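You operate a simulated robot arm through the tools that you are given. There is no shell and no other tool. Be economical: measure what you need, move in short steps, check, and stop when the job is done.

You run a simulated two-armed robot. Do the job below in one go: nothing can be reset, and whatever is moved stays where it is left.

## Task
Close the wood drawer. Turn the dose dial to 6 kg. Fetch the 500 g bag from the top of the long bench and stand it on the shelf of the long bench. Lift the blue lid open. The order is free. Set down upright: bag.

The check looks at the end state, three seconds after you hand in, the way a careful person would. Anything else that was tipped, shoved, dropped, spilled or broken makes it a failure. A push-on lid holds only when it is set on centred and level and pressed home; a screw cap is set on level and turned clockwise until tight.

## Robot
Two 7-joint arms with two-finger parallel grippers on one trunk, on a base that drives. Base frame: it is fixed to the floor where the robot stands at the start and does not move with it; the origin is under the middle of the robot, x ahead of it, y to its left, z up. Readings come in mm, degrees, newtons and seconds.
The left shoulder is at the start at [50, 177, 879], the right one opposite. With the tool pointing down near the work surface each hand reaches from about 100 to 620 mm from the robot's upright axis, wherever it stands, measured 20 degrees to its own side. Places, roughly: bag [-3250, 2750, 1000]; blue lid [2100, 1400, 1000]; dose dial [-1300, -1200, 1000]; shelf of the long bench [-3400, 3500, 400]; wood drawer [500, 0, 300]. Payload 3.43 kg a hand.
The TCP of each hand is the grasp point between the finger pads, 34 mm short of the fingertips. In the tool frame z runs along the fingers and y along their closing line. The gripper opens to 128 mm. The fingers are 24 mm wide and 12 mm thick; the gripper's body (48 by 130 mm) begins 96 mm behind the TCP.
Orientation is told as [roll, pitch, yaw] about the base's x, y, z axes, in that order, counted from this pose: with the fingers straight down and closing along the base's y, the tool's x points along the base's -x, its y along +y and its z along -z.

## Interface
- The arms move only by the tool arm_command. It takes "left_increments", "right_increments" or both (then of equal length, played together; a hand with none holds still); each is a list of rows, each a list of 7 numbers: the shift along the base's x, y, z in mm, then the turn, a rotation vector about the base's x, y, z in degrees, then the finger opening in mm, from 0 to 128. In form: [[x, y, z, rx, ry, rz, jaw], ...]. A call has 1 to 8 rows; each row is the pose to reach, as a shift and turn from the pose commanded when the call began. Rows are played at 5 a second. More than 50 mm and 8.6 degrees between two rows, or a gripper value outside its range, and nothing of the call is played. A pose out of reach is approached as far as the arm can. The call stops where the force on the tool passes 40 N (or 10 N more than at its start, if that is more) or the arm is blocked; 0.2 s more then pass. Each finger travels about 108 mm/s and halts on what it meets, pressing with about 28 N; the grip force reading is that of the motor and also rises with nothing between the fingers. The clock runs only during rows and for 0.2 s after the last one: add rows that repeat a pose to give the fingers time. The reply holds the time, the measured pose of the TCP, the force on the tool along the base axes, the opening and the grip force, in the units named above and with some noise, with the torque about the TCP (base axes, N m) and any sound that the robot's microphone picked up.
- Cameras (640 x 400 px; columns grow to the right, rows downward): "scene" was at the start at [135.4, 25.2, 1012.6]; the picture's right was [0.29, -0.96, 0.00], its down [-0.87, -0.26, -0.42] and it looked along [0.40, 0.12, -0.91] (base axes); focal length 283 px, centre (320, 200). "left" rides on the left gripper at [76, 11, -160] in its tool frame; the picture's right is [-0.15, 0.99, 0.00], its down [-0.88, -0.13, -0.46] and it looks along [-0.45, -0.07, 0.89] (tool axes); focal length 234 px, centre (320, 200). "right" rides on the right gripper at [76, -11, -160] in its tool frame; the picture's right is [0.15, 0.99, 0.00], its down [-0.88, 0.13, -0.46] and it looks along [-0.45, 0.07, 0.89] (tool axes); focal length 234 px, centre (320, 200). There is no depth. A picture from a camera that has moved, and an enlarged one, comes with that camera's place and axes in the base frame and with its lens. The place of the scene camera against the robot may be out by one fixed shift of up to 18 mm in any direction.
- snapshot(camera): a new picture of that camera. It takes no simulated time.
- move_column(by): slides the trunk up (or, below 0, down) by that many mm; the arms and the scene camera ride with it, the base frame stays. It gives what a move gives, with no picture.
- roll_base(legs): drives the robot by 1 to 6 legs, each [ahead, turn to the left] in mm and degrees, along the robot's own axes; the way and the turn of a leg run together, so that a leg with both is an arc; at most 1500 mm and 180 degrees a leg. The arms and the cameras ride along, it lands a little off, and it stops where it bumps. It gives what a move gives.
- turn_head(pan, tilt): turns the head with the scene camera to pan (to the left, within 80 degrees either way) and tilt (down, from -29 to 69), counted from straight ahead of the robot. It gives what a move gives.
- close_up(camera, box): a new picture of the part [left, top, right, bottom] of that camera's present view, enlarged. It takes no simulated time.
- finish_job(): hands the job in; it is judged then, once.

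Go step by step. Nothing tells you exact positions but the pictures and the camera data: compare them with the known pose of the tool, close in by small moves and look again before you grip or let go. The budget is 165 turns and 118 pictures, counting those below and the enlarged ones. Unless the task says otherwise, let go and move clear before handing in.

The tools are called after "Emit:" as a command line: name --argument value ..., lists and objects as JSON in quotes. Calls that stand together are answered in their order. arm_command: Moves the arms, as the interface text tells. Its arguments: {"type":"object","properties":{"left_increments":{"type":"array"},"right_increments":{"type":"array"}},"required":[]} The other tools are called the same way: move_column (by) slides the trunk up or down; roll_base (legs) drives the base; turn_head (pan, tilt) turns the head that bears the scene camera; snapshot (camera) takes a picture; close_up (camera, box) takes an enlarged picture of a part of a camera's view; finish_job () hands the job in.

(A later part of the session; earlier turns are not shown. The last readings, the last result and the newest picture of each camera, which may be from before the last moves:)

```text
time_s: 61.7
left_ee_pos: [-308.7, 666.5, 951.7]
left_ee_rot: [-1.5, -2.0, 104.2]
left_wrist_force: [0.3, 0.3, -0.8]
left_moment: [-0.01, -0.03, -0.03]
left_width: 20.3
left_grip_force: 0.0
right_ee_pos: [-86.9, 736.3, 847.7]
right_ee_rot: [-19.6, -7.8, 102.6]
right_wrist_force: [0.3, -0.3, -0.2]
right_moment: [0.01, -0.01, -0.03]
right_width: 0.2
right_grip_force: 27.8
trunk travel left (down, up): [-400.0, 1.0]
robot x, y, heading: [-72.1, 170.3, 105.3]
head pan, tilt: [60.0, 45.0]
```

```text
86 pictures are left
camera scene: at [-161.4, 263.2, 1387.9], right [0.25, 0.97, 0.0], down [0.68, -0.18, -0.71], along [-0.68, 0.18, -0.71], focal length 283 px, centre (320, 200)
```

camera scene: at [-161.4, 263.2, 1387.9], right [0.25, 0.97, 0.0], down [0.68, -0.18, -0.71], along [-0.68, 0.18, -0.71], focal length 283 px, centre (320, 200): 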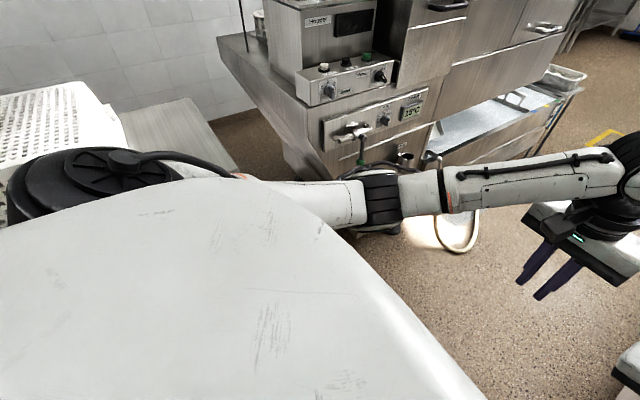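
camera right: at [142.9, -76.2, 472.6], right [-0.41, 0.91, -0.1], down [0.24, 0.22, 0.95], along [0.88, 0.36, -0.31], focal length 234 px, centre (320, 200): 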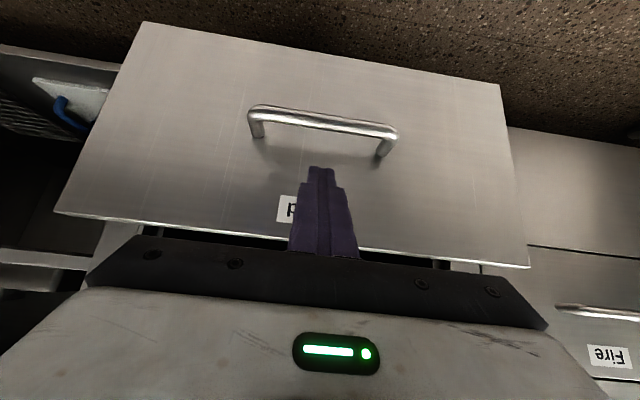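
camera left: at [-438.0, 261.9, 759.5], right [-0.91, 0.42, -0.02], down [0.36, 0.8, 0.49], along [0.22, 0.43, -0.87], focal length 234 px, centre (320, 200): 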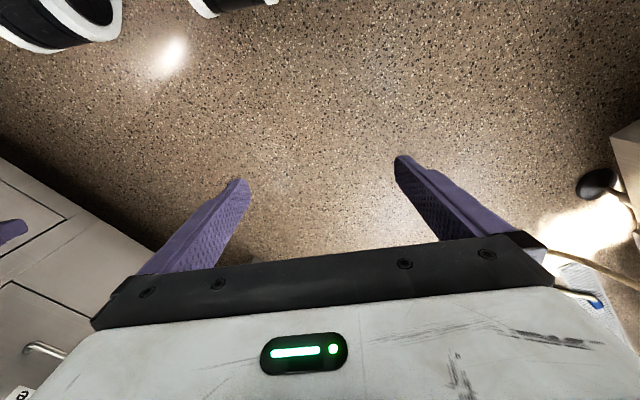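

Emit:
roll_base --legs '[[0, 12.5], [880, 0], [0, -10], [1250, 0]]'

Emit:
turn_head --pan 65 --tilt 15

Emit:
snapshot --camera "scene"

Emit:
turn_head --pan 0 --tilt 20

Emit:
snapshot --camera "scene"

```text
time_s: 73.7
left_ee_pos: [-1134.2, 2618.1, 950.9]
left_ee_rot: [-1.6, -2.0, 107.1]
left_wrist_force: [-0.1, -0.4, 0.3]
left_moment: [0.01, 0.01, -0.03]
left_width: 20.0
left_grip_force: 0.1
right_ee_pos: [-916.5, 2705.0, 852.2]
right_ee_rot: [-19.7, -8.3, 105.5]
right_wrist_force: [-0.7, -0.8, 0.0]
right_moment: [-0.01, -0.03, -0.03]
right_width: 0.0
right_grip_force: 28.2
trunk travel left (down, up): [-400.0, 1.0]
robot x, y, heading: [-874.6, 2133.6, 108.2]
head pan, tilt: [60.0, 45.0]
```

```text
time_s: 74.7
left_ee_pos: [-1134.0, 2617.0, 950.9]
left_ee_rot: [-1.5, -2.0, 107.0]
left_wrist_force: [-0.2, 0.2, 0.2]
left_moment: [0.0, 0.06, 0.0]
left_width: 20.0
left_grip_force: 0.1
right_ee_pos: [-914.6, 2705.9, 852.3]
right_ee_rot: [-19.9, -8.4, 105.3]
right_wrist_force: [0.9, -0.3, 0.4]
right_moment: [0.01, -0.04, 0.02]
right_width: 0.0
right_grip_force: 28.1
trunk travel left (down, up): [-400.0, 1.0]
robot x, y, heading: [-872.6, 2133.1, 108.2]
head pan, tilt: [65.0, 15.0]
```

```text
85 pictures are left
camera scene: at [-980.0, 2216.6, 1434.6], right [0.12, 0.99, 0.0], down [0.26, -0.03, -0.97], along [-0.96, 0.11, -0.26], focal length 283 px, centre (320, 200)
```

scene: 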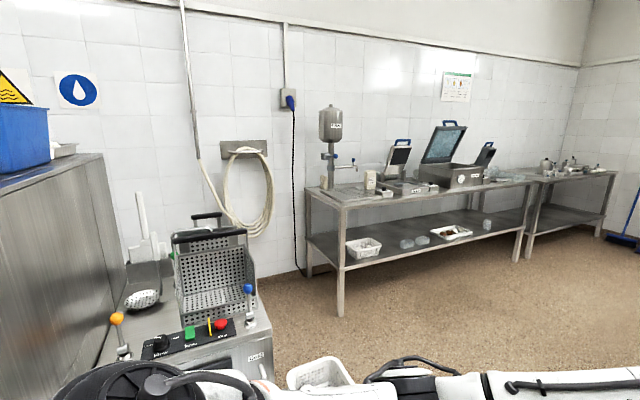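

```text
time_s: 76.0
left_ee_pos: [-1135.1, 2619.0, 951.5]
left_ee_rot: [-1.7, -2.0, 107.0]
left_wrist_force: [0.4, -0.9, 0.3]
left_moment: [-0.02, -0.02, 0.01]
left_width: 20.0
left_grip_force: 0.0
right_ee_pos: [-914.5, 2705.8, 852.1]
right_ee_rot: [-19.9, -8.5, 105.3]
right_wrist_force: [0.3, -0.7, 0.2]
right_moment: [0.03, -0.01, 0.0]
right_width: 0.1
right_grip_force: 28.4
trunk travel left (down, up): [-400.0, 1.0]
robot x, y, heading: [-873.6, 2132.9, 108.3]
head pan, tilt: [0.0, 20.0]
```

```text
84 pictures are left
camera scene: at [-916.4, 2294.0, 1426.6], right [0.95, 0.31, 0.0], down [0.11, -0.32, -0.94], along [-0.29, 0.89, -0.34], focal length 283 px, centre (320, 200)
```

scene: 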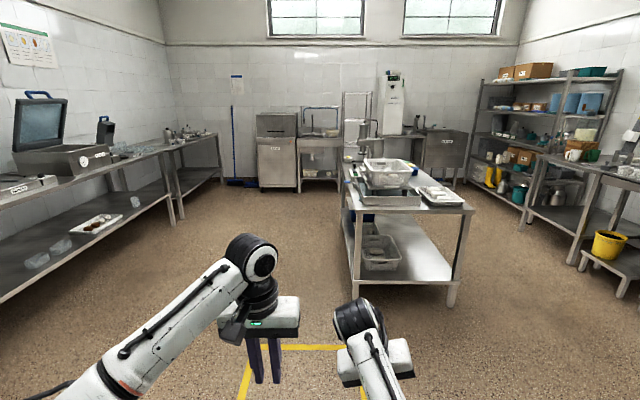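

The long bench is in view, with a dispenser and what may be the bag on its left end. I zoom in on that end.

Emit:
turn_head --pan 65 --tilt 15

Emit:
close_up --camera "scene" --box '[300, 100, 460, 200]'

Emit:
close_up --camera "scene" --box '[40, 150, 280, 300]'

```text
time_s: 77.4
left_ee_pos: [-1134.7, 2617.7, 951.7]
left_ee_rot: [-1.7, -2.0, 107.0]
left_wrist_force: [1.2, -0.1, -0.3]
left_moment: [-0.02, -0.03, -0.01]
left_width: 20.2
left_grip_force: 0.1
right_ee_pos: [-912.9, 2705.6, 852.6]
right_ee_rot: [-19.9, -8.4, 105.5]
right_wrist_force: [-0.8, -0.2, 0.9]
right_moment: [0.04, -0.03, -0.03]
right_width: 0.0
right_grip_force: 28.6
trunk travel left (down, up): [-400.0, 1.0]
robot x, y, heading: [-869.8, 2127.9, 108.2]
head pan, tilt: [65.0, 15.0]
```

```text
4.00 times, centred on (380, 150) of scene
camera zoom: at [-979.9, 2216.6, 1434.7], right [0.12, 0.99, 0.0], down [0.26, -0.03, -0.97], along [-0.96, 0.11, -0.26], focal length 1133 px, centre (80, 400)
```

zoom: 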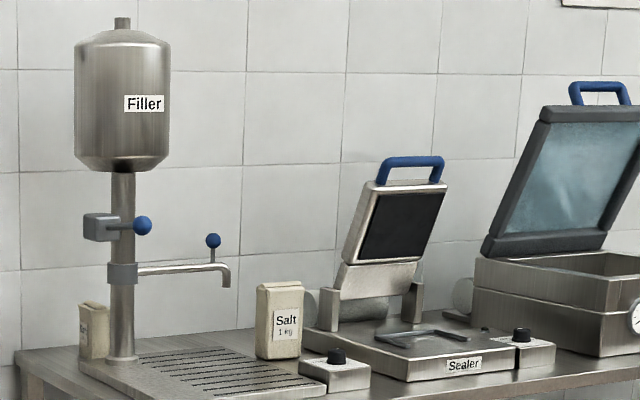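

```text
2.67 times, centred on (160, 225) of scene
camera zoom: at [-979.9, 2216.6, 1434.7], right [0.12, 0.99, 0.0], down [0.26, -0.03, -0.97], along [-0.96, 0.11, -0.26], focal length 756 px, centre (747, 133)
```

zoom: 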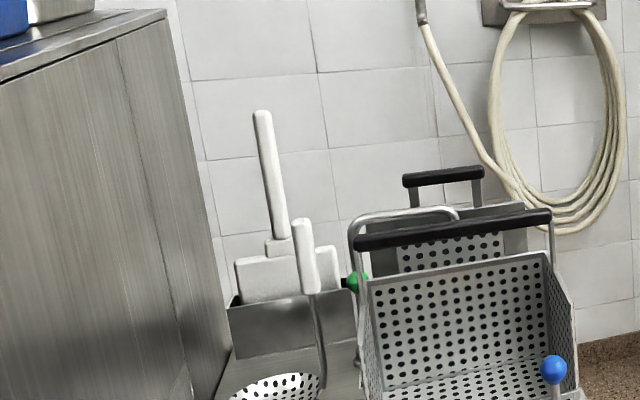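

Besides "Salt 1 kg" there is a smaller bag behind the filler, probably the 500 g one. I drive round to face the long bench.

Emit:
roll_base --legs '[[1130, 0], [0, 90], [1000, 0]]'

Emit:
turn_head --pan 0 --tilt 30

Emit:
snapshot --camera "scene"

Emit:
turn_head --pan 75 --tilt 20

Emit:
snapshot --camera "scene"

```text
time_s: 91.8
left_ee_pos: [-2662.5, 2630.5, 952.1]
left_ee_rot: [-1.5, -2.0, -162.7]
left_wrist_force: [0.3, 1.0, -0.5]
left_moment: [0.03, -0.01, -0.02]
left_width: 20.1
left_grip_force: 0.0
right_ee_pos: [-2751.4, 2851.0, 852.3]
right_ee_rot: [-19.9, -8.4, -164.4]
right_wrist_force: [0.5, 0.3, -0.2]
right_moment: [-0.05, -0.02, -0.01]
right_width: 0.2
right_grip_force: 27.9
trunk travel left (down, up): [-400.0, 1.0]
robot x, y, heading: [-2175.8, 2895.0, -161.5]
head pan, tilt: [65.0, 15.0]
```

```text
time_s: 93.2
left_ee_pos: [-2662.1, 2630.9, 950.8]
left_ee_rot: [-1.6, -2.0, -162.8]
left_wrist_force: [0.0, -0.5, 0.0]
left_moment: [0.01, 0.01, -0.02]
left_width: 20.0
left_grip_force: 0.1
right_ee_pos: [-2751.1, 2850.9, 851.3]
right_ee_rot: [-19.8, -8.4, -164.4]
right_wrist_force: [0.7, -0.3, -0.7]
right_moment: [0.03, -0.03, -0.01]
right_width: 0.0
right_grip_force: 28.3
trunk travel left (down, up): [-400.0, 1.0]
robot x, y, heading: [-2178.5, 2894.3, -161.3]
head pan, tilt: [0.0, 30.0]
```

```text
81 pictures are left
camera scene: at [-2321.4, 2851.7, 1410.5], right [-0.32, 0.95, 0.0], down [0.47, 0.16, -0.87], along [-0.82, -0.27, -0.5], focal length 283 px, centre (320, 200)
```

scene: 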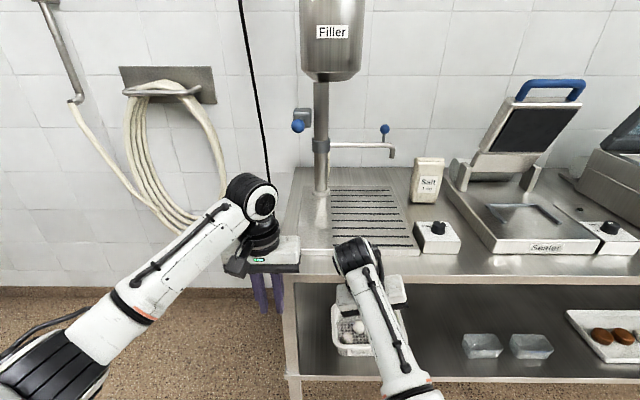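

```text
time_s: 94.6
left_ee_pos: [-2662.5, 2630.8, 951.8]
left_ee_rot: [-1.6, -2.0, -162.8]
left_wrist_force: [0.2, -0.7, 0.4]
left_moment: [-0.03, 0.0, -0.03]
left_width: 20.2
left_grip_force: 0.1
right_ee_pos: [-2750.0, 2852.3, 852.1]
right_ee_rot: [-19.9, -8.4, -164.5]
right_wrist_force: [0.1, 0.4, 0.0]
right_moment: [0.01, -0.04, -0.01]
right_width: 0.0
right_grip_force: 27.8
trunk travel left (down, up): [-400.0, 1.0]
robot x, y, heading: [-2179.0, 2891.7, -161.8]
head pan, tilt: [75.0, 20.0]
```

```text
80 pictures are left
camera scene: at [-2230.1, 2787.3, 1426.6], right [-1.0, -0.06, 0.0], down [-0.02, 0.34, -0.94], along [0.06, -0.94, -0.34], focal length 283 px, centre (320, 200)
```

scene: 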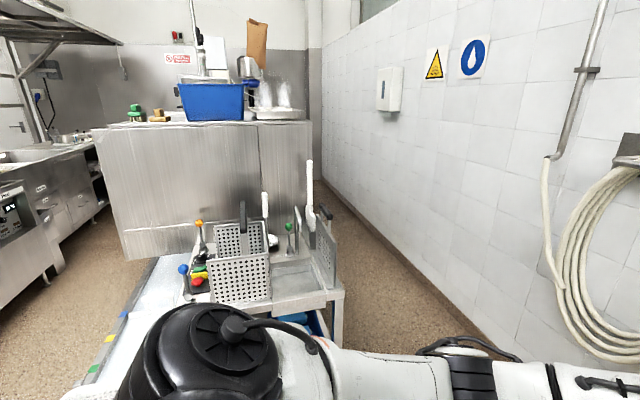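

The alley behind the machine row is open, so the dial can be reached that way. I look closely at the bags first.

Emit:
turn_head --pan 0 --tilt 30

Emit:
close_up --camera "scene" --box '[270, 100, 470, 225]'

```text
time_s: 96.1
left_ee_pos: [-2662.0, 2630.4, 951.8]
left_ee_rot: [-1.6, -1.9, -162.8]
left_wrist_force: [0.2, 0.3, -0.7]
left_moment: [0.0, 0.0, -0.01]
left_width: 20.1
left_grip_force: 0.0
right_ee_pos: [-2751.2, 2850.7, 851.1]
right_ee_rot: [-19.9, -8.4, -164.5]
right_wrist_force: [-1.0, -0.6, 0.0]
right_moment: [0.06, 0.0, -0.01]
right_width: 0.0
right_grip_force: 27.7
trunk travel left (down, up): [-400.0, 1.0]
robot x, y, heading: [-2176.0, 2897.0, -161.4]
head pan, tilt: [0.0, 30.0]
```

```text
3.20 times, centred on (370, 162) of scene
camera zoom: at [-2321.4, 2851.7, 1410.5], right [-0.32, 0.95, 0.0], down [0.47, 0.16, -0.87], along [-0.82, -0.27, -0.5], focal length 907 px, centre (160, 320)
```

zoom: 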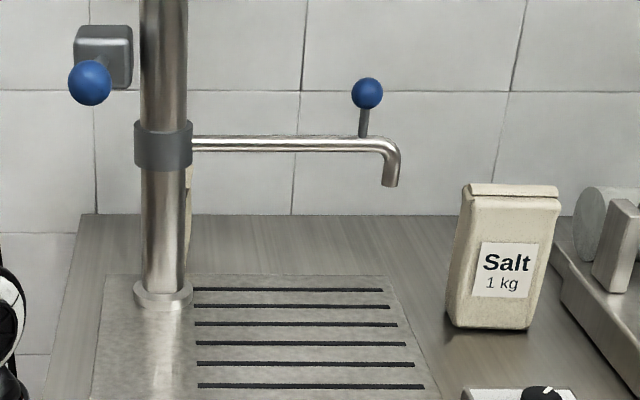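

The small bag stands behind the filler column at about (−3510, 2530), near the bench's open left end. I back into the space by that end so that I face along the bench.

Emit:
roll_base --legs '[[0, -142], [-1150, 0], [0, 52]]'

Emit:
turn_head --pan 15 --tilt 30

Emit:
snapshot --camera "scene"

```text
time_s: 110.1
left_ee_pos: [-3063.9, 2414.9, 952.4]
left_ee_rot: [-1.6, -2.0, 107.1]
left_wrist_force: [0.3, 0.0, 0.3]
left_moment: [0.05, -0.01, 0.03]
left_width: 19.8
left_grip_force: 0.1
right_ee_pos: [-2843.4, 2502.5, 852.0]
right_ee_rot: [-19.9, -8.3, 105.5]
right_wrist_force: [0.5, -0.3, -0.1]
right_moment: [0.02, -0.03, 0.01]
right_width: 0.1
right_grip_force: 28.0
trunk travel left (down, up): [-400.0, 1.0]
robot x, y, heading: [-2800.3, 1930.9, 108.6]
head pan, tilt: [0.0, 30.0]
```

```text
time_s: 110.9
left_ee_pos: [-3064.3, 2415.4, 952.2]
left_ee_rot: [-1.6, -2.0, 107.2]
left_wrist_force: [0.3, -0.2, 1.1]
left_moment: [-0.03, 0.02, 0.02]
left_width: 20.3
left_grip_force: 0.0
right_ee_pos: [-2844.7, 2503.5, 852.3]
right_ee_rot: [-19.9, -8.4, 105.4]
right_wrist_force: [-0.5, 1.4, -0.4]
right_moment: [0.0, 0.0, 0.0]
right_width: 0.0
right_grip_force: 28.2
trunk travel left (down, up): [-400.0, 1.0]
robot x, y, heading: [-2802.1, 1932.9, 108.6]
head pan, tilt: [15.0, 30.0]
```

```text
78 pictures are left
camera scene: at [-2865.8, 2079.2, 1410.5], right [0.84, 0.55, 0.0], down [0.27, -0.42, -0.87], along [-0.48, 0.72, -0.5], focal length 283 px, centre (320, 200)
```

scene: 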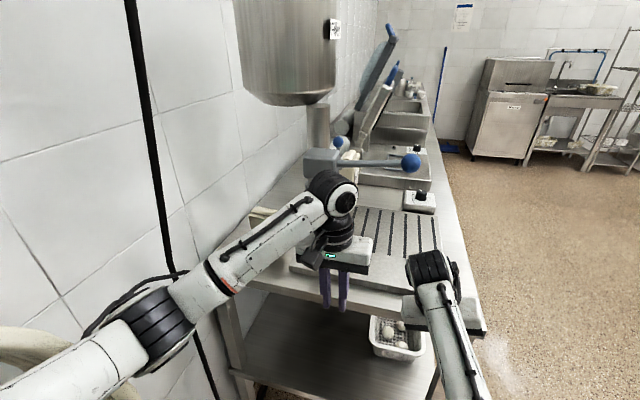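

Emit:
arm_command --left_increments '[[14, -43, -30, 0, 0, 0, 100], [28, -86, -60, 0, 0, 0, 100], [42, -129, -90, 0, 0, 0, 100], [56, -172, -120, 0, 0, 0, 100]]'

Emit:
close_up --camera "scene" --box '[200, 140, 440, 290]'

```text
refused: row 1 steps farther than a row can; nothing moved
```

```text
2.67 times, centred on (320, 215) of scene
camera zoom: at [-2865.8, 2079.2, 1410.5], right [0.84, 0.55, 0.0], down [0.27, -0.42, -0.87], along [-0.48, 0.72, -0.5], focal length 756 px, centre (320, 160)
```

zoom: 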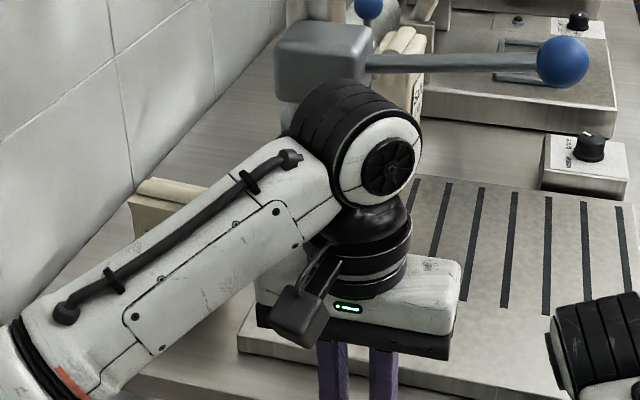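

Emit:
arm_command --left_increments '[[14, -43, 0, 0, 0, 0, 100], [28, -86, 0, 0, 0, 0, 100], [42, -129, 0, 0, 0, 0, 100], [60, -172, -10, 0, 0, 0, 100], [75, -205, -40, 0, 0, 0, 100]]'

Emit:
close_up --camera "scene" --box '[200, 140, 440, 290]'

```text
time_s: 112.1
left_ee_pos: [-2892.5, 2230.2, 955.2]
left_ee_rot: [-7.1, -4.8, 99.6]
left_wrist_force: [0.1, 1.0, -1.4]
left_moment: [-0.05, -0.03, -0.04]
left_width: 100.2
left_grip_force: 0.0
right_ee_pos: [-2813.4, 2505.9, 845.5]
right_ee_rot: [-19.0, -8.5, 104.7]
right_wrist_force: [0.4, -0.4, 0.0]
right_moment: [-0.02, 0.07, -0.02]
right_width: 0.0
right_grip_force: 28.2
trunk travel left (down, up): [-400.0, 1.0]
robot x, y, heading: [-2795.4, 1930.7, 107.8]
head pan, tilt: [15.0, 30.0]
stopped in row 5 (left hand): the arm was blocked; the commanded pose is now the measured one
```

```text
2.67 times, centred on (320, 215) of scene
camera zoom: at [-2822.1, 2082.7, 1412.1], right [0.84, 0.54, -0.03], down [0.24, -0.42, -0.87], along [-0.48, 0.73, -0.48], focal length 756 px, centre (320, 160)
```

zoom: 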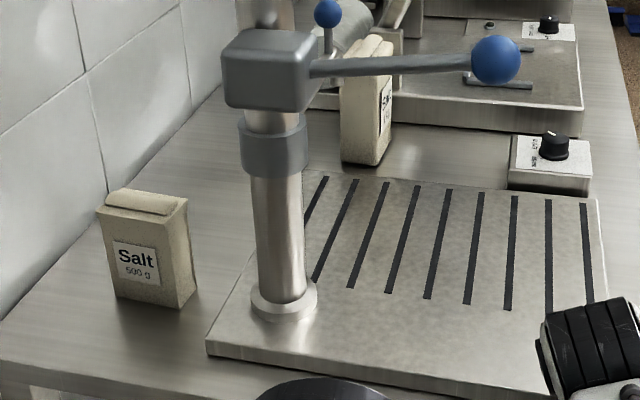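

The bag behind the filler is "Salt 500 g". The left elbow has met something by the wall and is pressing, so I relieve it by turning right and moving away from the wall.

Emit:
arm_command --left_increments '[[-5, 40, 0, 0, 0, 0, 100], [-10, 85, 0, 0, 0, 0, 100], [-15, 125, 0, 0, 0, 0, 100]]'

Emit:
snapshot --camera "scene"

Emit:
turn_head --pan 70 --tilt 40

Emit:
snapshot --camera "scene"

```text
time_s: 112.9
left_ee_pos: [-2945.0, 2351.2, 947.4]
left_ee_rot: [-7.8, -3.9, 100.7]
left_wrist_force: [-18.8, -24.4, 5.9]
left_moment: [2.76, -2.2, -0.65]
left_width: 100.0
left_grip_force: 0.1
right_ee_pos: [-2836.1, 2507.2, 851.6]
right_ee_rot: [-20.5, -8.3, 105.0]
right_wrist_force: [0.5, 0.4, 0.5]
right_moment: [0.0, 0.07, 0.01]
right_width: 0.1
right_grip_force: 28.1
trunk travel left (down, up): [-400.0, 1.0]
robot x, y, heading: [-2803.6, 1929.7, 107.9]
head pan, tilt: [15.0, 30.0]
```

```text
75 pictures are left
camera scene: at [-2866.5, 2080.0, 1410.4], right [0.84, 0.54, 0.0], down [0.27, -0.42, -0.87], along [-0.47, 0.73, -0.5], focal length 283 px, centre (320, 200)
```

scene: 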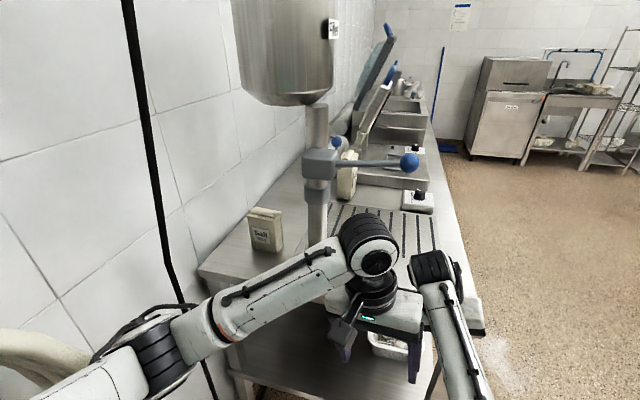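

```text
time_s: 114.1
left_ee_pos: [-2944.3, 2350.8, 945.7]
left_ee_rot: [-7.9, -3.7, 100.9]
left_wrist_force: [-33.6, -20.8, -4.0]
left_moment: [2.05, -3.38, -0.06]
left_width: 99.9
left_grip_force: 0.0
right_ee_pos: [-2835.1, 2506.2, 849.1]
right_ee_rot: [-20.5, -8.2, 105.0]
right_wrist_force: [0.3, -0.1, 0.5]
right_moment: [-0.01, -0.01, -0.03]
right_width: 0.0
right_grip_force: 28.3
trunk travel left (down, up): [-400.0, 1.0]
robot x, y, heading: [-2799.4, 1933.3, 107.7]
head pan, tilt: [70.0, 40.0]
```

```text
74 pictures are left
camera scene: at [-2898.8, 2007.8, 1395.2], right [0.04, 1.0, 0.0], down [0.64, -0.02, -0.77], along [-0.77, 0.03, -0.64], focal length 283 px, centre (320, 200)
```

scene: 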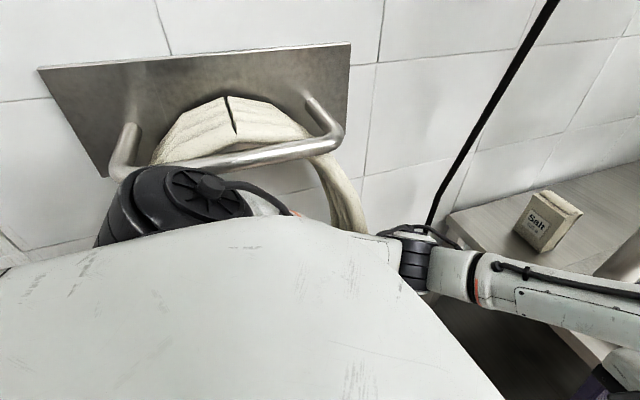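

The left shoulder is up against the hose reel and the left hand is touching the right one. I separate the hands first, moving the right one out, back and up.

Emit:
arm_command --right_increments '[[33, -19, 20, 0, 0, 0, 0], [66, -38, 40, 0, 0, 0, 0], [99, -56, 60, 0, 0, 0, 0], [132, -75, 80, 0, 0, 0, 0], [167, -93, 100, 0, 0, 0, 0]]' --left_increments '[[0, 0, 0, 0, 0, 0, 20], [0, 0, 0, 0, 0, 0, 20], [0, 0, 20, 0, 0, 0, 20], [0, 0, 40, 0, 0, 0, 20], [0, 0, 60, 0, 0, 0, 20]]'

Emit:
roll_base --legs '[[0, -20], [240, 0], [0, 20]]'

Emit:
snapshot --camera "scene"

```text
time_s: 115.5
left_ee_pos: [-2940.8, 2351.4, 1006.3]
left_ee_rot: [-8.2, -4.0, 100.7]
left_wrist_force: [0.2, 0.6, -0.3]
left_moment: [0.03, -0.02, -0.01]
left_width: 20.0
left_grip_force: 0.0
right_ee_pos: [-2630.3, 2443.6, 957.8]
right_ee_rot: [-25.6, -11.4, 103.9]
right_wrist_force: [-0.4, 0.5, 0.1]
right_moment: [-0.01, -0.02, 0.02]
right_width: 0.2
right_grip_force: 27.3
right hand out of reach, approached as far as the arm can: row 4, 5
trunk travel left (down, up): [-400.0, 1.0]
robot x, y, heading: [-2801.0, 1930.7, 107.7]
head pan, tilt: [70.0, 40.0]
stopped in row 5 (right hand): the arm was blocked; the commanded pose is now the measured one
```

```text
time_s: 119.1
left_ee_pos: [-2841.9, 2604.9, 1000.0]
left_ee_rot: [-7.9, -3.0, 88.9]
left_wrist_force: [-0.4, -0.2, -0.5]
left_moment: [-0.02, 0.01, 0.01]
left_width: 20.0
left_grip_force: 0.0
right_ee_pos: [-2526.2, 2643.9, 957.5]
right_ee_rot: [-25.7, -11.4, 93.3]
right_wrist_force: [0.0, 1.1, -0.1]
right_moment: [0.02, 0.0, -0.01]
right_width: 0.0
right_grip_force: 28.2
trunk travel left (down, up): [-400.0, 1.0]
robot x, y, heading: [-2793.4, 2172.9, 96.7]
head pan, tilt: [70.0, 40.0]
stopped in leg 3: the robot was blocked; the commanded pose is now the measured one
```

```text
73 pictures are left
camera scene: at [-2872.9, 2268.9, 1395.3], right [0.23, 0.97, 0.0], down [0.63, -0.15, -0.77], along [-0.75, 0.17, -0.64], focal length 283 px, centre (320, 200)
```

scene: 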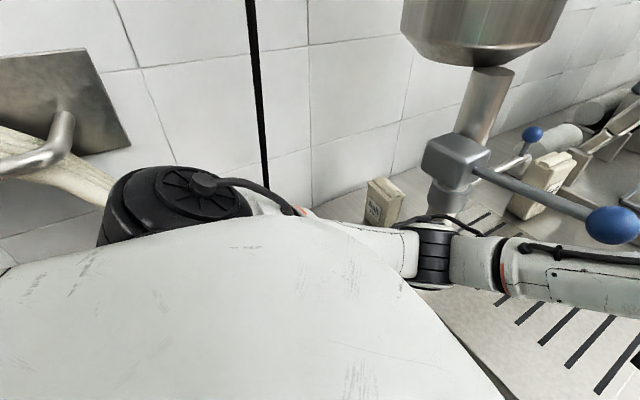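

The left arm met something while turning, possibly the hose or the column. I back off a little and shift the left hand outward before turning.

Emit:
roll_base --legs '[[-90, 0]]'

Emit:
arm_command --left_increments '[[-40, 15, 0, 0, 0, 0, 20], [-80, 30, 0, 0, 0, 0, 20], [-120, 45, 0, 0, 0, 0, 20], [-155, 50, 0, 0, 0, 0, 20]]'

Emit:
roll_base --legs '[[0, 11.5]]'

Emit:
snapshot --camera "scene"

```text
time_s: 120.2
left_ee_pos: [-2833.3, 2516.0, 1000.8]
left_ee_rot: [-8.0, -3.2, 89.1]
left_wrist_force: [-0.6, -1.2, 0.2]
left_moment: [0.0, -0.02, -0.01]
left_width: 20.1
left_grip_force: 0.0
right_ee_pos: [-2517.0, 2554.9, 958.7]
right_ee_rot: [-25.9, -11.5, 93.2]
right_wrist_force: [-0.4, -0.6, -0.3]
right_moment: [0.04, 0.01, -0.01]
right_width: 0.0
right_grip_force: 28.1
trunk travel left (down, up): [-400.0, 1.0]
robot x, y, heading: [-2778.0, 2083.4, 97.2]
head pan, tilt: [70.0, 40.0]
```

```text
time_s: 121.4
left_ee_pos: [-2925.8, 2546.9, 999.8]
left_ee_rot: [-7.6, -3.4, 80.9]
left_wrist_force: [-1.1, -0.2, 0.0]
left_moment: [-0.03, 0.0, 0.03]
left_width: 20.1
left_grip_force: 0.1
right_ee_pos: [-2504.6, 2551.6, 959.5]
right_ee_rot: [-25.7, -11.9, 93.0]
right_wrist_force: [0.1, -1.7, -0.1]
right_moment: [0.03, 0.06, 0.01]
right_width: 0.0
right_grip_force: 28.0
trunk travel left (down, up): [-400.0, 1.0]
robot x, y, heading: [-2777.2, 2081.8, 96.4]
head pan, tilt: [70.0, 40.0]
stopped in row 4 (left hand): the arm was blocked; the commanded pose is now the measured one
```

```text
time_s: 122.2
left_ee_pos: [-2927.2, 2538.0, 998.8]
left_ee_rot: [-8.6, -3.8, 80.2]
left_wrist_force: [0.0, 0.1, 0.2]
left_moment: [0.01, 0.01, 0.01]
left_width: 19.9
left_grip_force: 0.0
right_ee_pos: [-2525.0, 2564.4, 961.5]
right_ee_rot: [-26.5, -11.9, 95.3]
right_wrist_force: [0.9, 0.6, -0.2]
right_moment: [0.0, 0.01, 0.01]
right_width: 0.3
right_grip_force: 27.8
trunk travel left (down, up): [-400.0, 1.0]
robot x, y, heading: [-2774.6, 2083.0, 98.0]
head pan, tilt: [70.0, 40.0]
stopped in leg 1: the robot was blocked; the commanded pose is now the measured one
```

```text
72 pictures are left
camera scene: at [-2854.9, 2174.5, 1395.5], right [0.21, 0.98, 0.0], down [0.63, -0.13, -0.77], along [-0.75, 0.16, -0.64], focal length 283 px, centre (320, 200)
```

scene: 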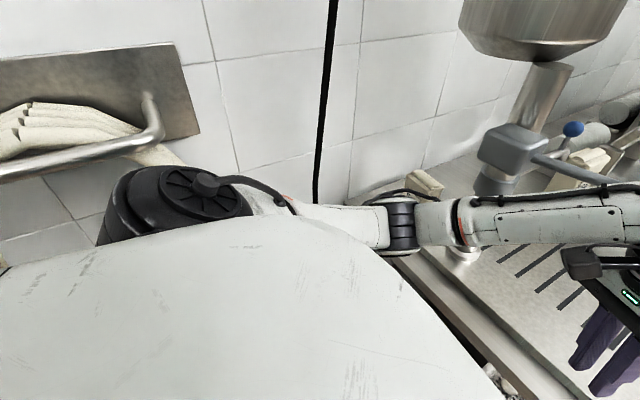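

The left wrist was under the filler's lever. I back away from it, lower the trunk a bit, and look again.

Emit:
roll_base --legs '[[-150, 0]]'

Emit:
move_column --by -120

Emit:
turn_head --pan 30 --tilt 25

Emit:
snapshot --camera "scene"

```text
time_s: 123.5
left_ee_pos: [-2913.5, 2394.3, 996.0]
left_ee_rot: [-8.7, -3.6, 81.1]
left_wrist_force: [0.8, -0.4, 0.0]
left_moment: [0.01, 0.0, 0.01]
left_width: 20.0
left_grip_force: 0.0
right_ee_pos: [-2507.8, 2418.5, 960.2]
right_ee_rot: [-26.6, -11.6, 95.3]
right_wrist_force: [0.6, -0.3, 1.0]
right_moment: [0.02, -0.04, 0.03]
right_width: 0.0
right_grip_force: 27.5
trunk travel left (down, up): [-400.0, 1.0]
robot x, y, heading: [-2752.1, 1935.4, 98.1]
head pan, tilt: [70.0, 40.0]
```

```text
time_s: 125.0
left_ee_pos: [-2914.2, 2394.6, 876.7]
left_ee_rot: [-8.6, -3.6, 81.1]
left_wrist_force: [0.4, 0.1, 0.0]
left_moment: [-0.01, -0.03, 0.01]
left_width: 20.0
left_grip_force: 0.0
right_ee_pos: [-2506.7, 2419.9, 840.5]
right_ee_rot: [-26.6, -11.7, 95.2]
right_wrist_force: [-0.2, -0.8, -0.3]
right_moment: [-0.01, 0.01, 0.0]
right_width: 0.1
right_grip_force: 28.7
trunk travel left (down, up): [-280.0, 121.0]
robot x, y, heading: [-2749.7, 1939.4, 98.2]
head pan, tilt: [70.0, 40.0]
```

```text
time_s: 126.1
left_ee_pos: [-2914.6, 2394.1, 876.1]
left_ee_rot: [-8.7, -3.6, 81.1]
left_wrist_force: [-0.3, 0.1, 0.7]
left_moment: [-0.02, -0.03, 0.02]
left_width: 20.0
left_grip_force: 0.0
right_ee_pos: [-2508.0, 2419.4, 840.0]
right_ee_rot: [-26.5, -11.5, 95.3]
right_wrist_force: [0.8, -0.1, -0.1]
right_moment: [0.03, -0.01, 0.05]
right_width: 0.2
right_grip_force: 27.9
trunk travel left (down, up): [-280.0, 121.0]
robot x, y, heading: [-2753.3, 1937.3, 98.5]
head pan, tilt: [30.0, 25.0]
```

```text
71 pictures are left
camera scene: at [-2813.1, 2086.1, 1298.4], right [0.79, 0.62, 0.0], down [0.26, -0.33, -0.91], along [-0.56, 0.71, -0.42], focal length 283 px, centre (320, 200)
```

scene: 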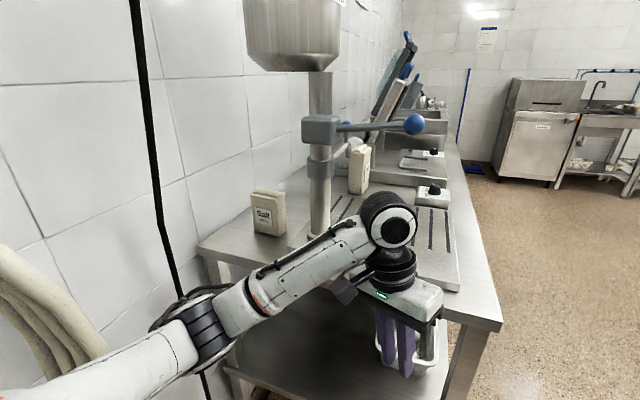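

The bag stands at about (−3380, 2560), with its broad face towards me and square to the bench. I turn the left hand to point along the bench, 30° below level, and start moving it left.

Emit:
arm_command --left_increments '[[-10, 0, 12, 7, 1.5, 3.7, 40], [-30, 0, 24, 14, 3.1, 7.3, 60], [-60, 0, 36, 21.1, 4.6, 11, 80], [-90, 0, 48, 28.1, 6.1, 14.7, 108], [-125, 0, 60, 35.1, 7.7, 18.4, 108], [-160, 0, 72, 42.1, 9.2, 22, 108], [-200, 0, 84, 49.2, 10.8, 25.7, 108], [-240, 0, 84, 56.2, 12.3, 29.4, 108]]'

Emit:
snapshot --camera "scene"

Emit:
snapshot --camera "left"

```text
time_s: 127.7
left_ee_pos: [-3021.4, 2476.1, 971.5]
left_ee_rot: [-7.4, -51.5, 98.3]
left_wrist_force: [1.5, -2.9, 0.9]
left_moment: [-0.02, 0.14, 0.13]
left_width: 108.2
left_grip_force: 0.0
right_ee_pos: [-2397.8, 2381.2, 842.6]
right_ee_rot: [-32.5, -11.4, 85.3]
right_wrist_force: [2.1, -3.7, 2.0]
right_moment: [0.38, 0.34, 0.27]
right_width: 0.0
right_grip_force: 28.3
trunk travel left (down, up): [-280.0, 121.0]
robot x, y, heading: [-2752.5, 1940.6, 71.3]
head pan, tilt: [30.0, 25.0]
stopped in row 8 (left hand): the arm was blocked; the commanded pose is now the measured one
```

```text
70 pictures are left
camera scene: at [-2743.7, 2113.0, 1297.7], right [0.98, 0.2, 0.0], down [0.09, -0.42, -0.9], along [-0.18, 0.89, -0.43], focal length 283 px, centre (320, 200)
```

scene: 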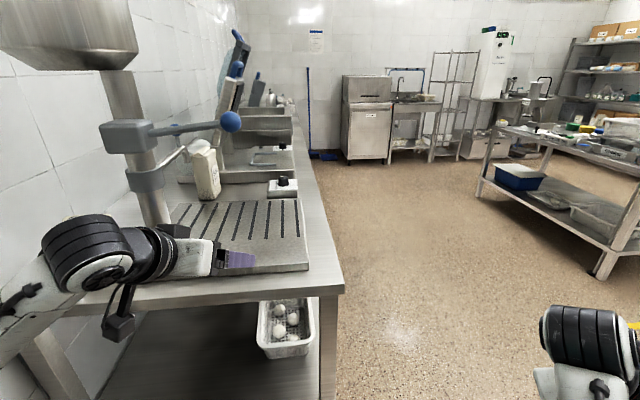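

```text
69 pictures are left
camera left: at [-3026.9, 2305.0, 1011.4], right [-1.0, 0.05, 0.04], down [0.04, 0.19, 0.98], along [0.04, 0.98, -0.19], focal length 234 px, centre (320, 200)
```

left: 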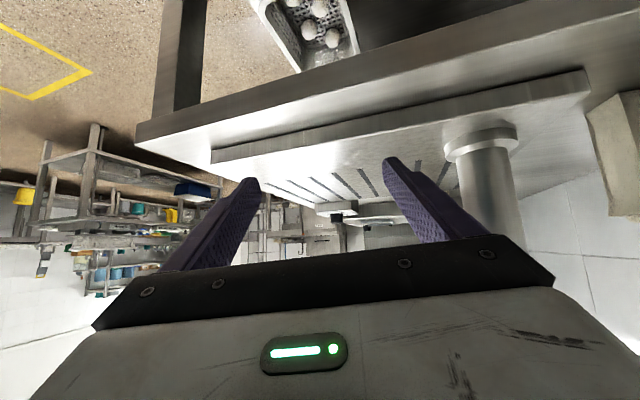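

The elbow pushed off the hose reel and turned the base. A diagonal stance facing the bag over the bench end, with the left hand pointing to the right, keeps clear of reel and lever, so I bring both hands in for that.

Emit:
arm_command --left_increments '[[35, -4, 0, 0, 0, -8.3, 60], [70, -8, 0, 0, 0, -16.6, 60], [105, -12, 0, 0, 0, -24.9, 60], [140, -16, 0, 0, 0, -33.2, 60], [175, -20, 0, 0, 0, -41.5, 60], [210, -24, 0, 0, 0, -49.8, 60], [245, -28, 0, 0, 0, -58.1, 60], [281, -32, 0, 0, 0, -66.4, 60]]' --right_increments '[[-5, -35, 0, 0, 0, 0, 0], [-9, -70, 0, 0, 0, 0, 0], [-14, -105, 0, 0, 0, 0, 0], [-18, -140, 0, 0, 0, 0, 0], [-23, -175, 0, 0, 0, 0, 0], [-28, -210, 0, 0, 0, 0, 0], [-32, -245, 0, 0, 0, 0, 0], [-37, -280, 0, 0, 0, 0, 0]]'

Emit:
snapshot --camera "scene"

```text
time_s: 128.1
left_ee_pos: [-3034.8, 2484.6, 971.4]
left_ee_rot: [-6.8, -50.8, 98.2]
left_wrist_force: [1.2, -1.3, 1.2]
left_moment: [-0.03, 0.11, 0.12]
left_width: 59.9
left_grip_force: 0.1
right_ee_pos: [-2410.8, 2412.8, 852.6]
right_ee_rot: [-33.0, -12.8, 88.3]
right_wrist_force: [2.0, -1.7, 2.1]
right_moment: [0.2, 0.17, 0.19]
right_width: 0.2
right_grip_force: 28.1
trunk travel left (down, up): [-280.0, 121.0]
robot x, y, heading: [-2751.4, 1952.8, 73.1]
head pan, tilt: [30.0, 25.0]
stopped in row 1 (left hand): the arm was blocked; the commanded pose is now the measured one
```

```text
68 pictures are left
camera scene: at [-2744.8, 2135.1, 1295.0], right [0.97, 0.23, -0.01], down [0.09, -0.43, -0.9], along [-0.21, 0.87, -0.44], focal length 283 px, centre (320, 200)
```

scene: 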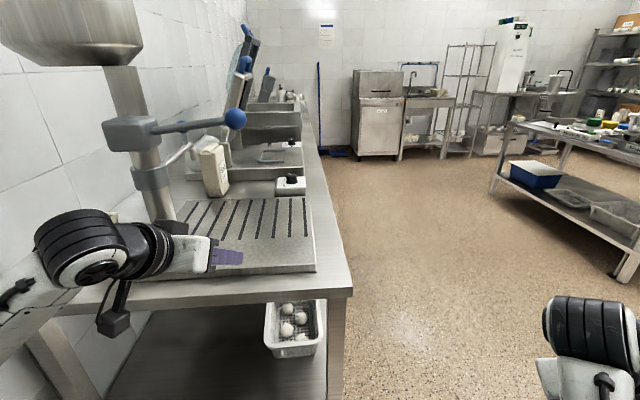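

Emit:
turn_head --pan 80 --tilt 45

Emit:
snapshot --camera "scene"

```text
time_s: 129.2
left_ee_pos: [-3029.7, 2480.3, 969.5]
left_ee_rot: [-6.0, -51.5, 96.9]
left_wrist_force: [0.0, -0.2, -0.6]
left_moment: [0.01, -0.02, 0.01]
left_width: 60.1
left_grip_force: 0.0
right_ee_pos: [-2408.9, 2406.5, 850.5]
right_ee_rot: [-32.8, -12.6, 87.6]
right_wrist_force: [0.0, -0.4, 0.6]
right_moment: [0.07, -0.02, 0.02]
right_width: 0.0
right_grip_force: 27.8
trunk travel left (down, up): [-280.0, 121.0]
robot x, y, heading: [-2751.4, 1940.4, 74.7]
head pan, tilt: [80.0, 45.0]
```

```text
67 pictures are left
camera scene: at [-2796.8, 2077.7, 1265.3], right [0.43, 0.9, -0.03], down [0.64, -0.32, -0.7], along [-0.64, 0.29, -0.71], focal length 283 px, centre (320, 200)
```

scene: 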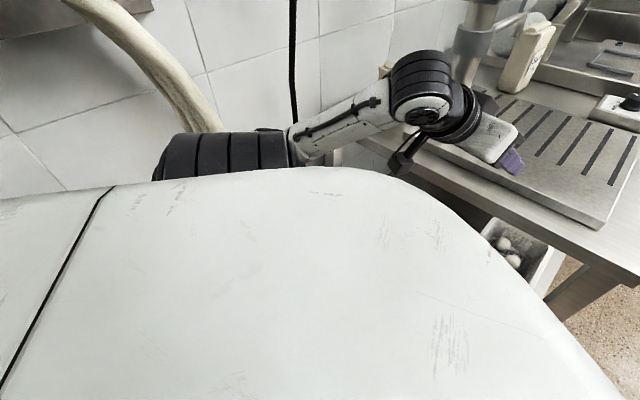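

Emit:
roll_base --legs '[[0, -40]]'

Emit:
arm_command --left_increments '[[25, -25, 0, 0, 0, -8.3, 60], [50, -50, 0, 0, 0, -16.6, 60], [75, -75, 0, 0, 0, -24.9, 60], [90, -95, 0, 0, 0, -33.2, 60], [105, -115, 0, 0, 0, -41.5, 60], [120, -135, 0, 0, 0, -49.8, 60], [135, -155, 0, 0, 0, -58.1, 60]]'

Emit:
turn_head --pan 40 --tilt 35

Emit:
snapshot --camera "scene"

```text
time_s: 131.5
left_ee_pos: [-2633.1, 2516.4, 975.9]
left_ee_rot: [-7.2, -52.2, 58.3]
left_wrist_force: [-1.0, -0.6, 0.2]
left_moment: [-0.05, -0.02, 0.0]
left_width: 60.0
left_grip_force: 0.1
right_ee_pos: [-2203.7, 2066.9, 862.0]
right_ee_rot: [-32.6, -14.1, 47.6]
right_wrist_force: [0.2, -0.4, 0.2]
right_moment: [0.03, -0.02, -0.01]
right_width: 0.0
right_grip_force: 28.2
trunk travel left (down, up): [-280.0, 121.0]
robot x, y, heading: [-2753.4, 1944.9, 35.3]
head pan, tilt: [80.0, 45.0]
```

```text
time_s: 133.1
left_ee_pos: [-2497.1, 2362.2, 975.1]
left_ee_rot: [-7.2, -52.2, 0.0]
left_wrist_force: [0.1, 0.3, -0.6]
left_moment: [0.04, 0.01, -0.02]
left_width: 60.0
left_grip_force: 0.1
right_ee_pos: [-2202.7, 2065.9, 863.2]
right_ee_rot: [-32.5, -14.0, 47.6]
right_wrist_force: [0.4, 0.1, 0.6]
right_moment: [0.07, 0.02, -0.06]
right_width: 0.0
right_grip_force: 27.6
trunk travel left (down, up): [-280.0, 121.0]
robot x, y, heading: [-2751.8, 1944.3, 35.3]
head pan, tilt: [80.0, 45.0]
```

```text
time_s: 134.2
left_ee_pos: [-2497.5, 2361.9, 975.9]
left_ee_rot: [-7.3, -52.2, 0.2]
left_wrist_force: [-0.3, 0.3, 0.6]
left_moment: [0.03, 0.01, 0.0]
left_width: 60.1
left_grip_force: 0.1
right_ee_pos: [-2203.5, 2066.9, 862.6]
right_ee_rot: [-32.6, -14.1, 47.6]
right_wrist_force: [0.1, -0.8, 0.0]
right_moment: [0.01, -0.02, 0.03]
right_width: 0.2
right_grip_force: 27.6
trunk travel left (down, up): [-280.0, 121.0]
robot x, y, heading: [-2755.8, 1940.6, 35.4]
head pan, tilt: [40.0, 35.0]
```

```text
66 pictures are left
camera scene: at [-2665.5, 2075.5, 1282.7], right [0.97, -0.25, 0.0], down [-0.14, -0.56, -0.82], along [0.21, 0.79, -0.57], focal length 283 px, centre (320, 200)
```

scene: 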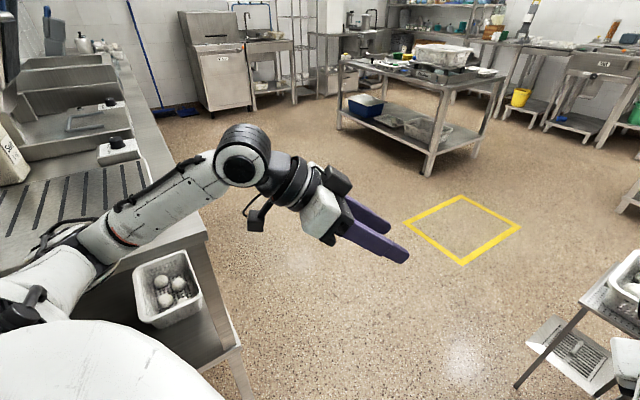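

Emit:
arm_command --right_increments '[[-33, -23, 0, 0, 0, 0, 0], [-66, -47, 0, 0, 0, 0, 0], [-99, -70, 0, 0, 0, 0, 0], [-132, -94, 0, 0, 0, 0, 0], [-165, -117, 0, 0, 0, 0, 0], [-198, -141, 0, 0, 0, 0, 0]]'

Emit:
snapshot --camera "right"

```text
time_s: 134.9
left_ee_pos: [-2497.4, 2361.1, 975.9]
left_ee_rot: [-7.2, -52.1, 0.2]
left_wrist_force: [0.6, -0.3, 0.5]
left_moment: [-0.01, -0.01, -0.01]
left_width: 60.1
left_grip_force: 0.1
right_ee_pos: [-2224.8, 2025.4, 949.5]
right_ee_rot: [-38.2, -25.4, 47.8]
right_wrist_force: [0.8, 0.2, -0.1]
right_moment: [0.04, 0.0, 0.03]
right_width: 0.0
right_grip_force: 28.0
trunk travel left (down, up): [-280.0, 121.0]
robot x, y, heading: [-2749.6, 1944.1, 35.7]
head pan, tilt: [40.0, 35.0]
stopped in row 3 (right hand): the arm was blocked; the commanded pose is now the measured one
```

```text
65 pictures are left
camera right: at [-2376.1, 1993.5, 1036.3], right [-0.49, 0.62, -0.62], down [0.17, 0.76, 0.63], along [0.86, 0.2, -0.48], focal length 234 px, centre (320, 200)
```

right: 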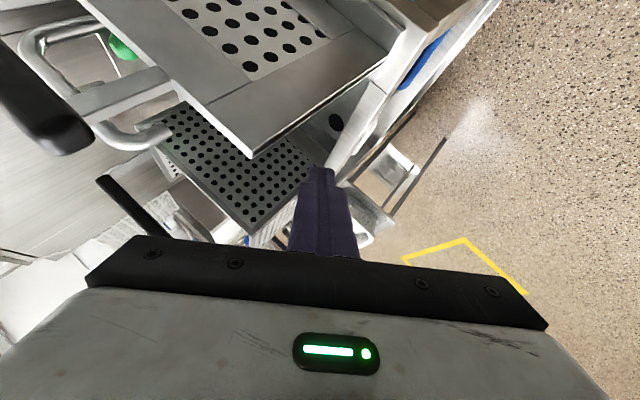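

Emit:
roll_base --legs '[[0, 35], [200, 0]]'

Emit:
arm_command --right_increments '[[-10, -35, 0, 0, 0, 0, 0], [-20, -70, 0, 0, 0, 0, 0], [-30, -105, -10, 0, 0, 0, 0], [-40, -140, -20, 0, 0, 0, 0], [-50, -175, -30, 0, 0, 0, 0], [-60, -210, -40, 0, 0, 0, 0]]'

Emit:
snapshot --camera "scene"

```text
time_s: 138.1
left_ee_pos: [-2714.4, 2618.9, 975.9]
left_ee_rot: [-7.3, -52.1, 34.8]
left_wrist_force: [0.5, -1.1, 0.0]
left_moment: [0.01, -0.02, -0.03]
left_width: 60.2
left_grip_force: 0.0
right_ee_pos: [-2297.7, 2496.3, 948.0]
right_ee_rot: [-38.3, -25.2, 82.6]
right_wrist_force: [0.0, -0.4, 0.2]
right_moment: [0.0, 0.0, -0.02]
right_width: 0.0
right_grip_force: 28.2
trunk travel left (down, up): [-280.0, 121.0]
robot x, y, heading: [-2685.7, 2132.0, 70.0]
head pan, tilt: [40.0, 35.0]
```

```text
time_s: 138.8
left_ee_pos: [-2714.4, 2619.2, 975.4]
left_ee_rot: [-7.2, -52.1, 34.9]
left_wrist_force: [-0.7, 0.5, -0.5]
left_moment: [0.03, 0.0, -0.03]
left_width: 59.9
left_grip_force: 0.0
right_ee_pos: [-2288.7, 2441.7, 1020.5]
right_ee_rot: [-45.6, -35.8, 84.3]
right_wrist_force: [1.2, 0.5, -0.5]
right_moment: [-0.01, 0.0, 0.02]
right_width: 0.0
right_grip_force: 28.2
trunk travel left (down, up): [-280.0, 121.0]
robot x, y, heading: [-2686.1, 2130.5, 69.6]
head pan, tilt: [40.0, 35.0]
stopped in row 3 (right hand): the arm was blocked; the commanded pose is now the measured one
```

```text
64 pictures are left
camera scene: at [-2682.8, 2285.5, 1282.7], right [0.94, 0.34, 0.0], down [0.2, -0.54, -0.82], along [-0.28, 0.77, -0.57], focal length 283 px, centre (320, 200)
```

scene: 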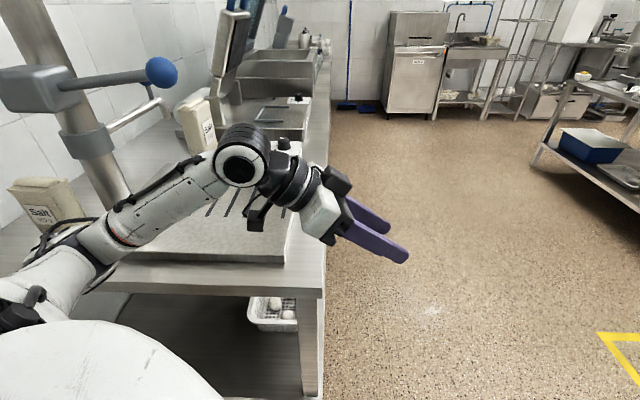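

The right arm is at an awkward tilt. I straighten the right hand back to pointing down, which should free its range.

Emit:
arm_command --right_increments '[[4, -6, -12, -3.3, 7.2, 0.1, 0], [8, -12, -25, -6.6, 14.4, 0.3, 0], [12, -18, -40, -9.9, 21.6, 0.4, 0], [16, -24, -55, -13.2, 28.8, 0.6, 0], [20, -30, -70, -16.5, 36, 0.7, 0], [24, -36, -85, -19.8, 43.1, 0.8, 0], [27, -42, -100, -23.2, 50.3, 1, 0]]'

```text
time_s: 140.1
left_ee_pos: [-2714.2, 2617.4, 975.1]
left_ee_rot: [-7.2, -52.2, 34.9]
left_wrist_force: [-0.2, 0.4, 0.1]
left_moment: [-0.02, -0.02, -0.02]
left_width: 60.1
left_grip_force: 0.0
right_ee_pos: [-2184.7, 2362.0, 788.8]
right_ee_rot: [-11.1, 7.3, 68.5]
right_wrist_force: [-0.4, -0.2, 0.0]
right_moment: [-0.03, -0.03, 0.02]
right_width: 0.0
right_grip_force: 28.1
right hand out of reach, approached as far as the arm can: row 1, 2, 3, 4, 5, 6
trunk travel left (down, up): [-280.0, 121.0]
robot x, y, heading: [-2683.0, 2131.1, 69.9]
head pan, tilt: [40.0, 35.0]
stopped in row 6 (right hand): the arm was blocked; the commanded pose is now the measured one
```

Emit:
arm_command --right_increments '[[-40, 7, 2, 1.8, 1.2, 0, 0], [-80, 13, 4, 3.6, 2.5, 0, 0], [-120, 20, 6, 5.4, 3.8, 0, 0], [-160, 27, 8, 7.2, 5, 0, 0], [-200, 33, 10, 9, 6.2, 0, 0], [-241, 40, 11, 10.8, 7.5, 0, 0]]'

Emit:
roll_base --legs '[[0, 45]]'

Emit:
snapshot --camera "scene"

```text
time_s: 141.2
left_ee_pos: [-2713.5, 2618.8, 976.5]
left_ee_rot: [-7.2, -52.2, 34.7]
left_wrist_force: [0.6, -0.4, 0.3]
left_moment: [0.05, 0.04, 0.03]
left_width: 60.2
left_grip_force: 0.1
right_ee_pos: [-2254.0, 2463.1, 789.8]
right_ee_rot: [-5.8, -8.2, 68.1]
right_wrist_force: [0.0, 0.0, 0.3]
right_moment: [-0.04, -0.03, 0.0]
right_width: 0.0
right_grip_force: 28.0
right hand out of reach, approached as far as the arm can: row 1, 2, 3, 4, 5
trunk travel left (down, up): [-280.0, 121.0]
robot x, y, heading: [-2683.5, 2130.4, 69.9]
head pan, tilt: [40.0, 35.0]
stopped in row 5 (right hand): the arm was blocked; the commanded pose is now the measured one
```

```text
time_s: 143.2
left_ee_pos: [-2972.4, 2535.1, 977.3]
left_ee_rot: [-7.9, -53.1, 67.7]
left_wrist_force: [-0.3, 0.3, 0.7]
left_moment: [-0.04, 0.0, -0.07]
left_width: 59.8
left_grip_force: 0.1
right_ee_pos: [-2504.3, 2651.3, 787.6]
right_ee_rot: [-6.0, -7.6, 101.0]
right_wrist_force: [0.1, -0.2, 0.4]
right_moment: [0.02, -0.03, 0.04]
right_width: 0.0
right_grip_force: 27.5
trunk travel left (down, up): [-280.0, 121.0]
robot x, y, heading: [-2686.7, 2135.1, 102.5]
head pan, tilt: [40.0, 35.0]
stopped in leg 1: the robot was blocked; the commanded pose is now the measured one
```

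```text
63 pictures are left
camera scene: at [-2764.8, 2270.4, 1281.3], right [0.61, 0.79, -0.01], down [0.46, -0.36, -0.82], along [-0.65, 0.49, -0.58], focal length 283 px, centre (320, 200)
```

scene: 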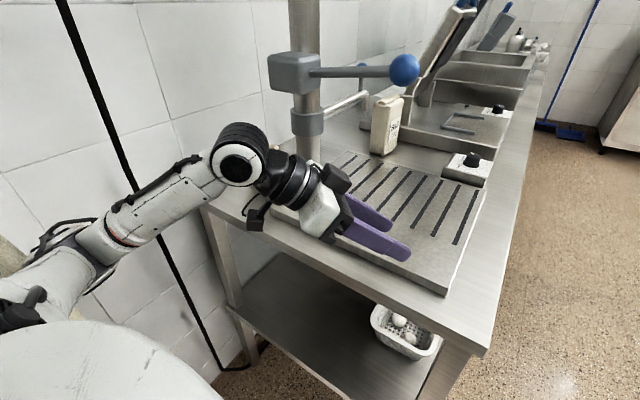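

Emit:
turn_head --pan 80 --tilt 30

Emit:
snapshot --camera "scene"

```text
time_s: 144.2
left_ee_pos: [-2973.7, 2534.2, 977.2]
left_ee_rot: [-8.1, -52.8, 67.9]
left_wrist_force: [0.3, 0.0, 0.3]
left_moment: [0.01, -0.03, 0.01]
left_width: 60.0
left_grip_force: 0.1
right_ee_pos: [-2506.6, 2651.9, 785.4]
right_ee_rot: [-5.9, -7.7, 101.0]
right_wrist_force: [0.1, -0.6, 0.7]
right_moment: [-0.03, -0.01, 0.02]
right_width: 0.0
right_grip_force: 28.6
trunk travel left (down, up): [-280.0, 121.0]
robot x, y, heading: [-2685.7, 2132.8, 102.7]
head pan, tilt: [80.0, 30.0]
```

```text
62 pictures are left
camera scene: at [-2785.7, 2214.3, 1289.4], right [-0.05, 1.0, -0.01], down [0.5, 0.01, -0.86], along [-0.86, -0.04, -0.5], focal length 283 px, centre (320, 200)
```

scene: 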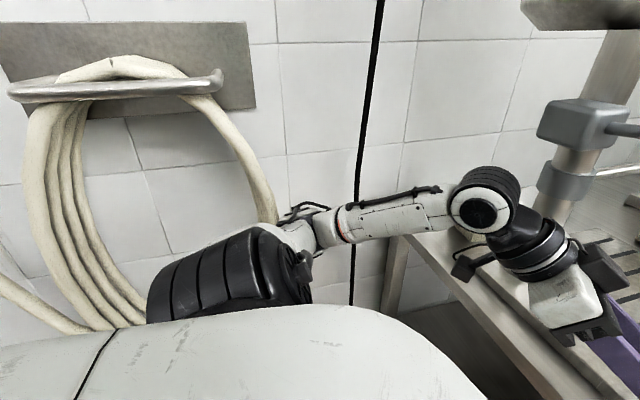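

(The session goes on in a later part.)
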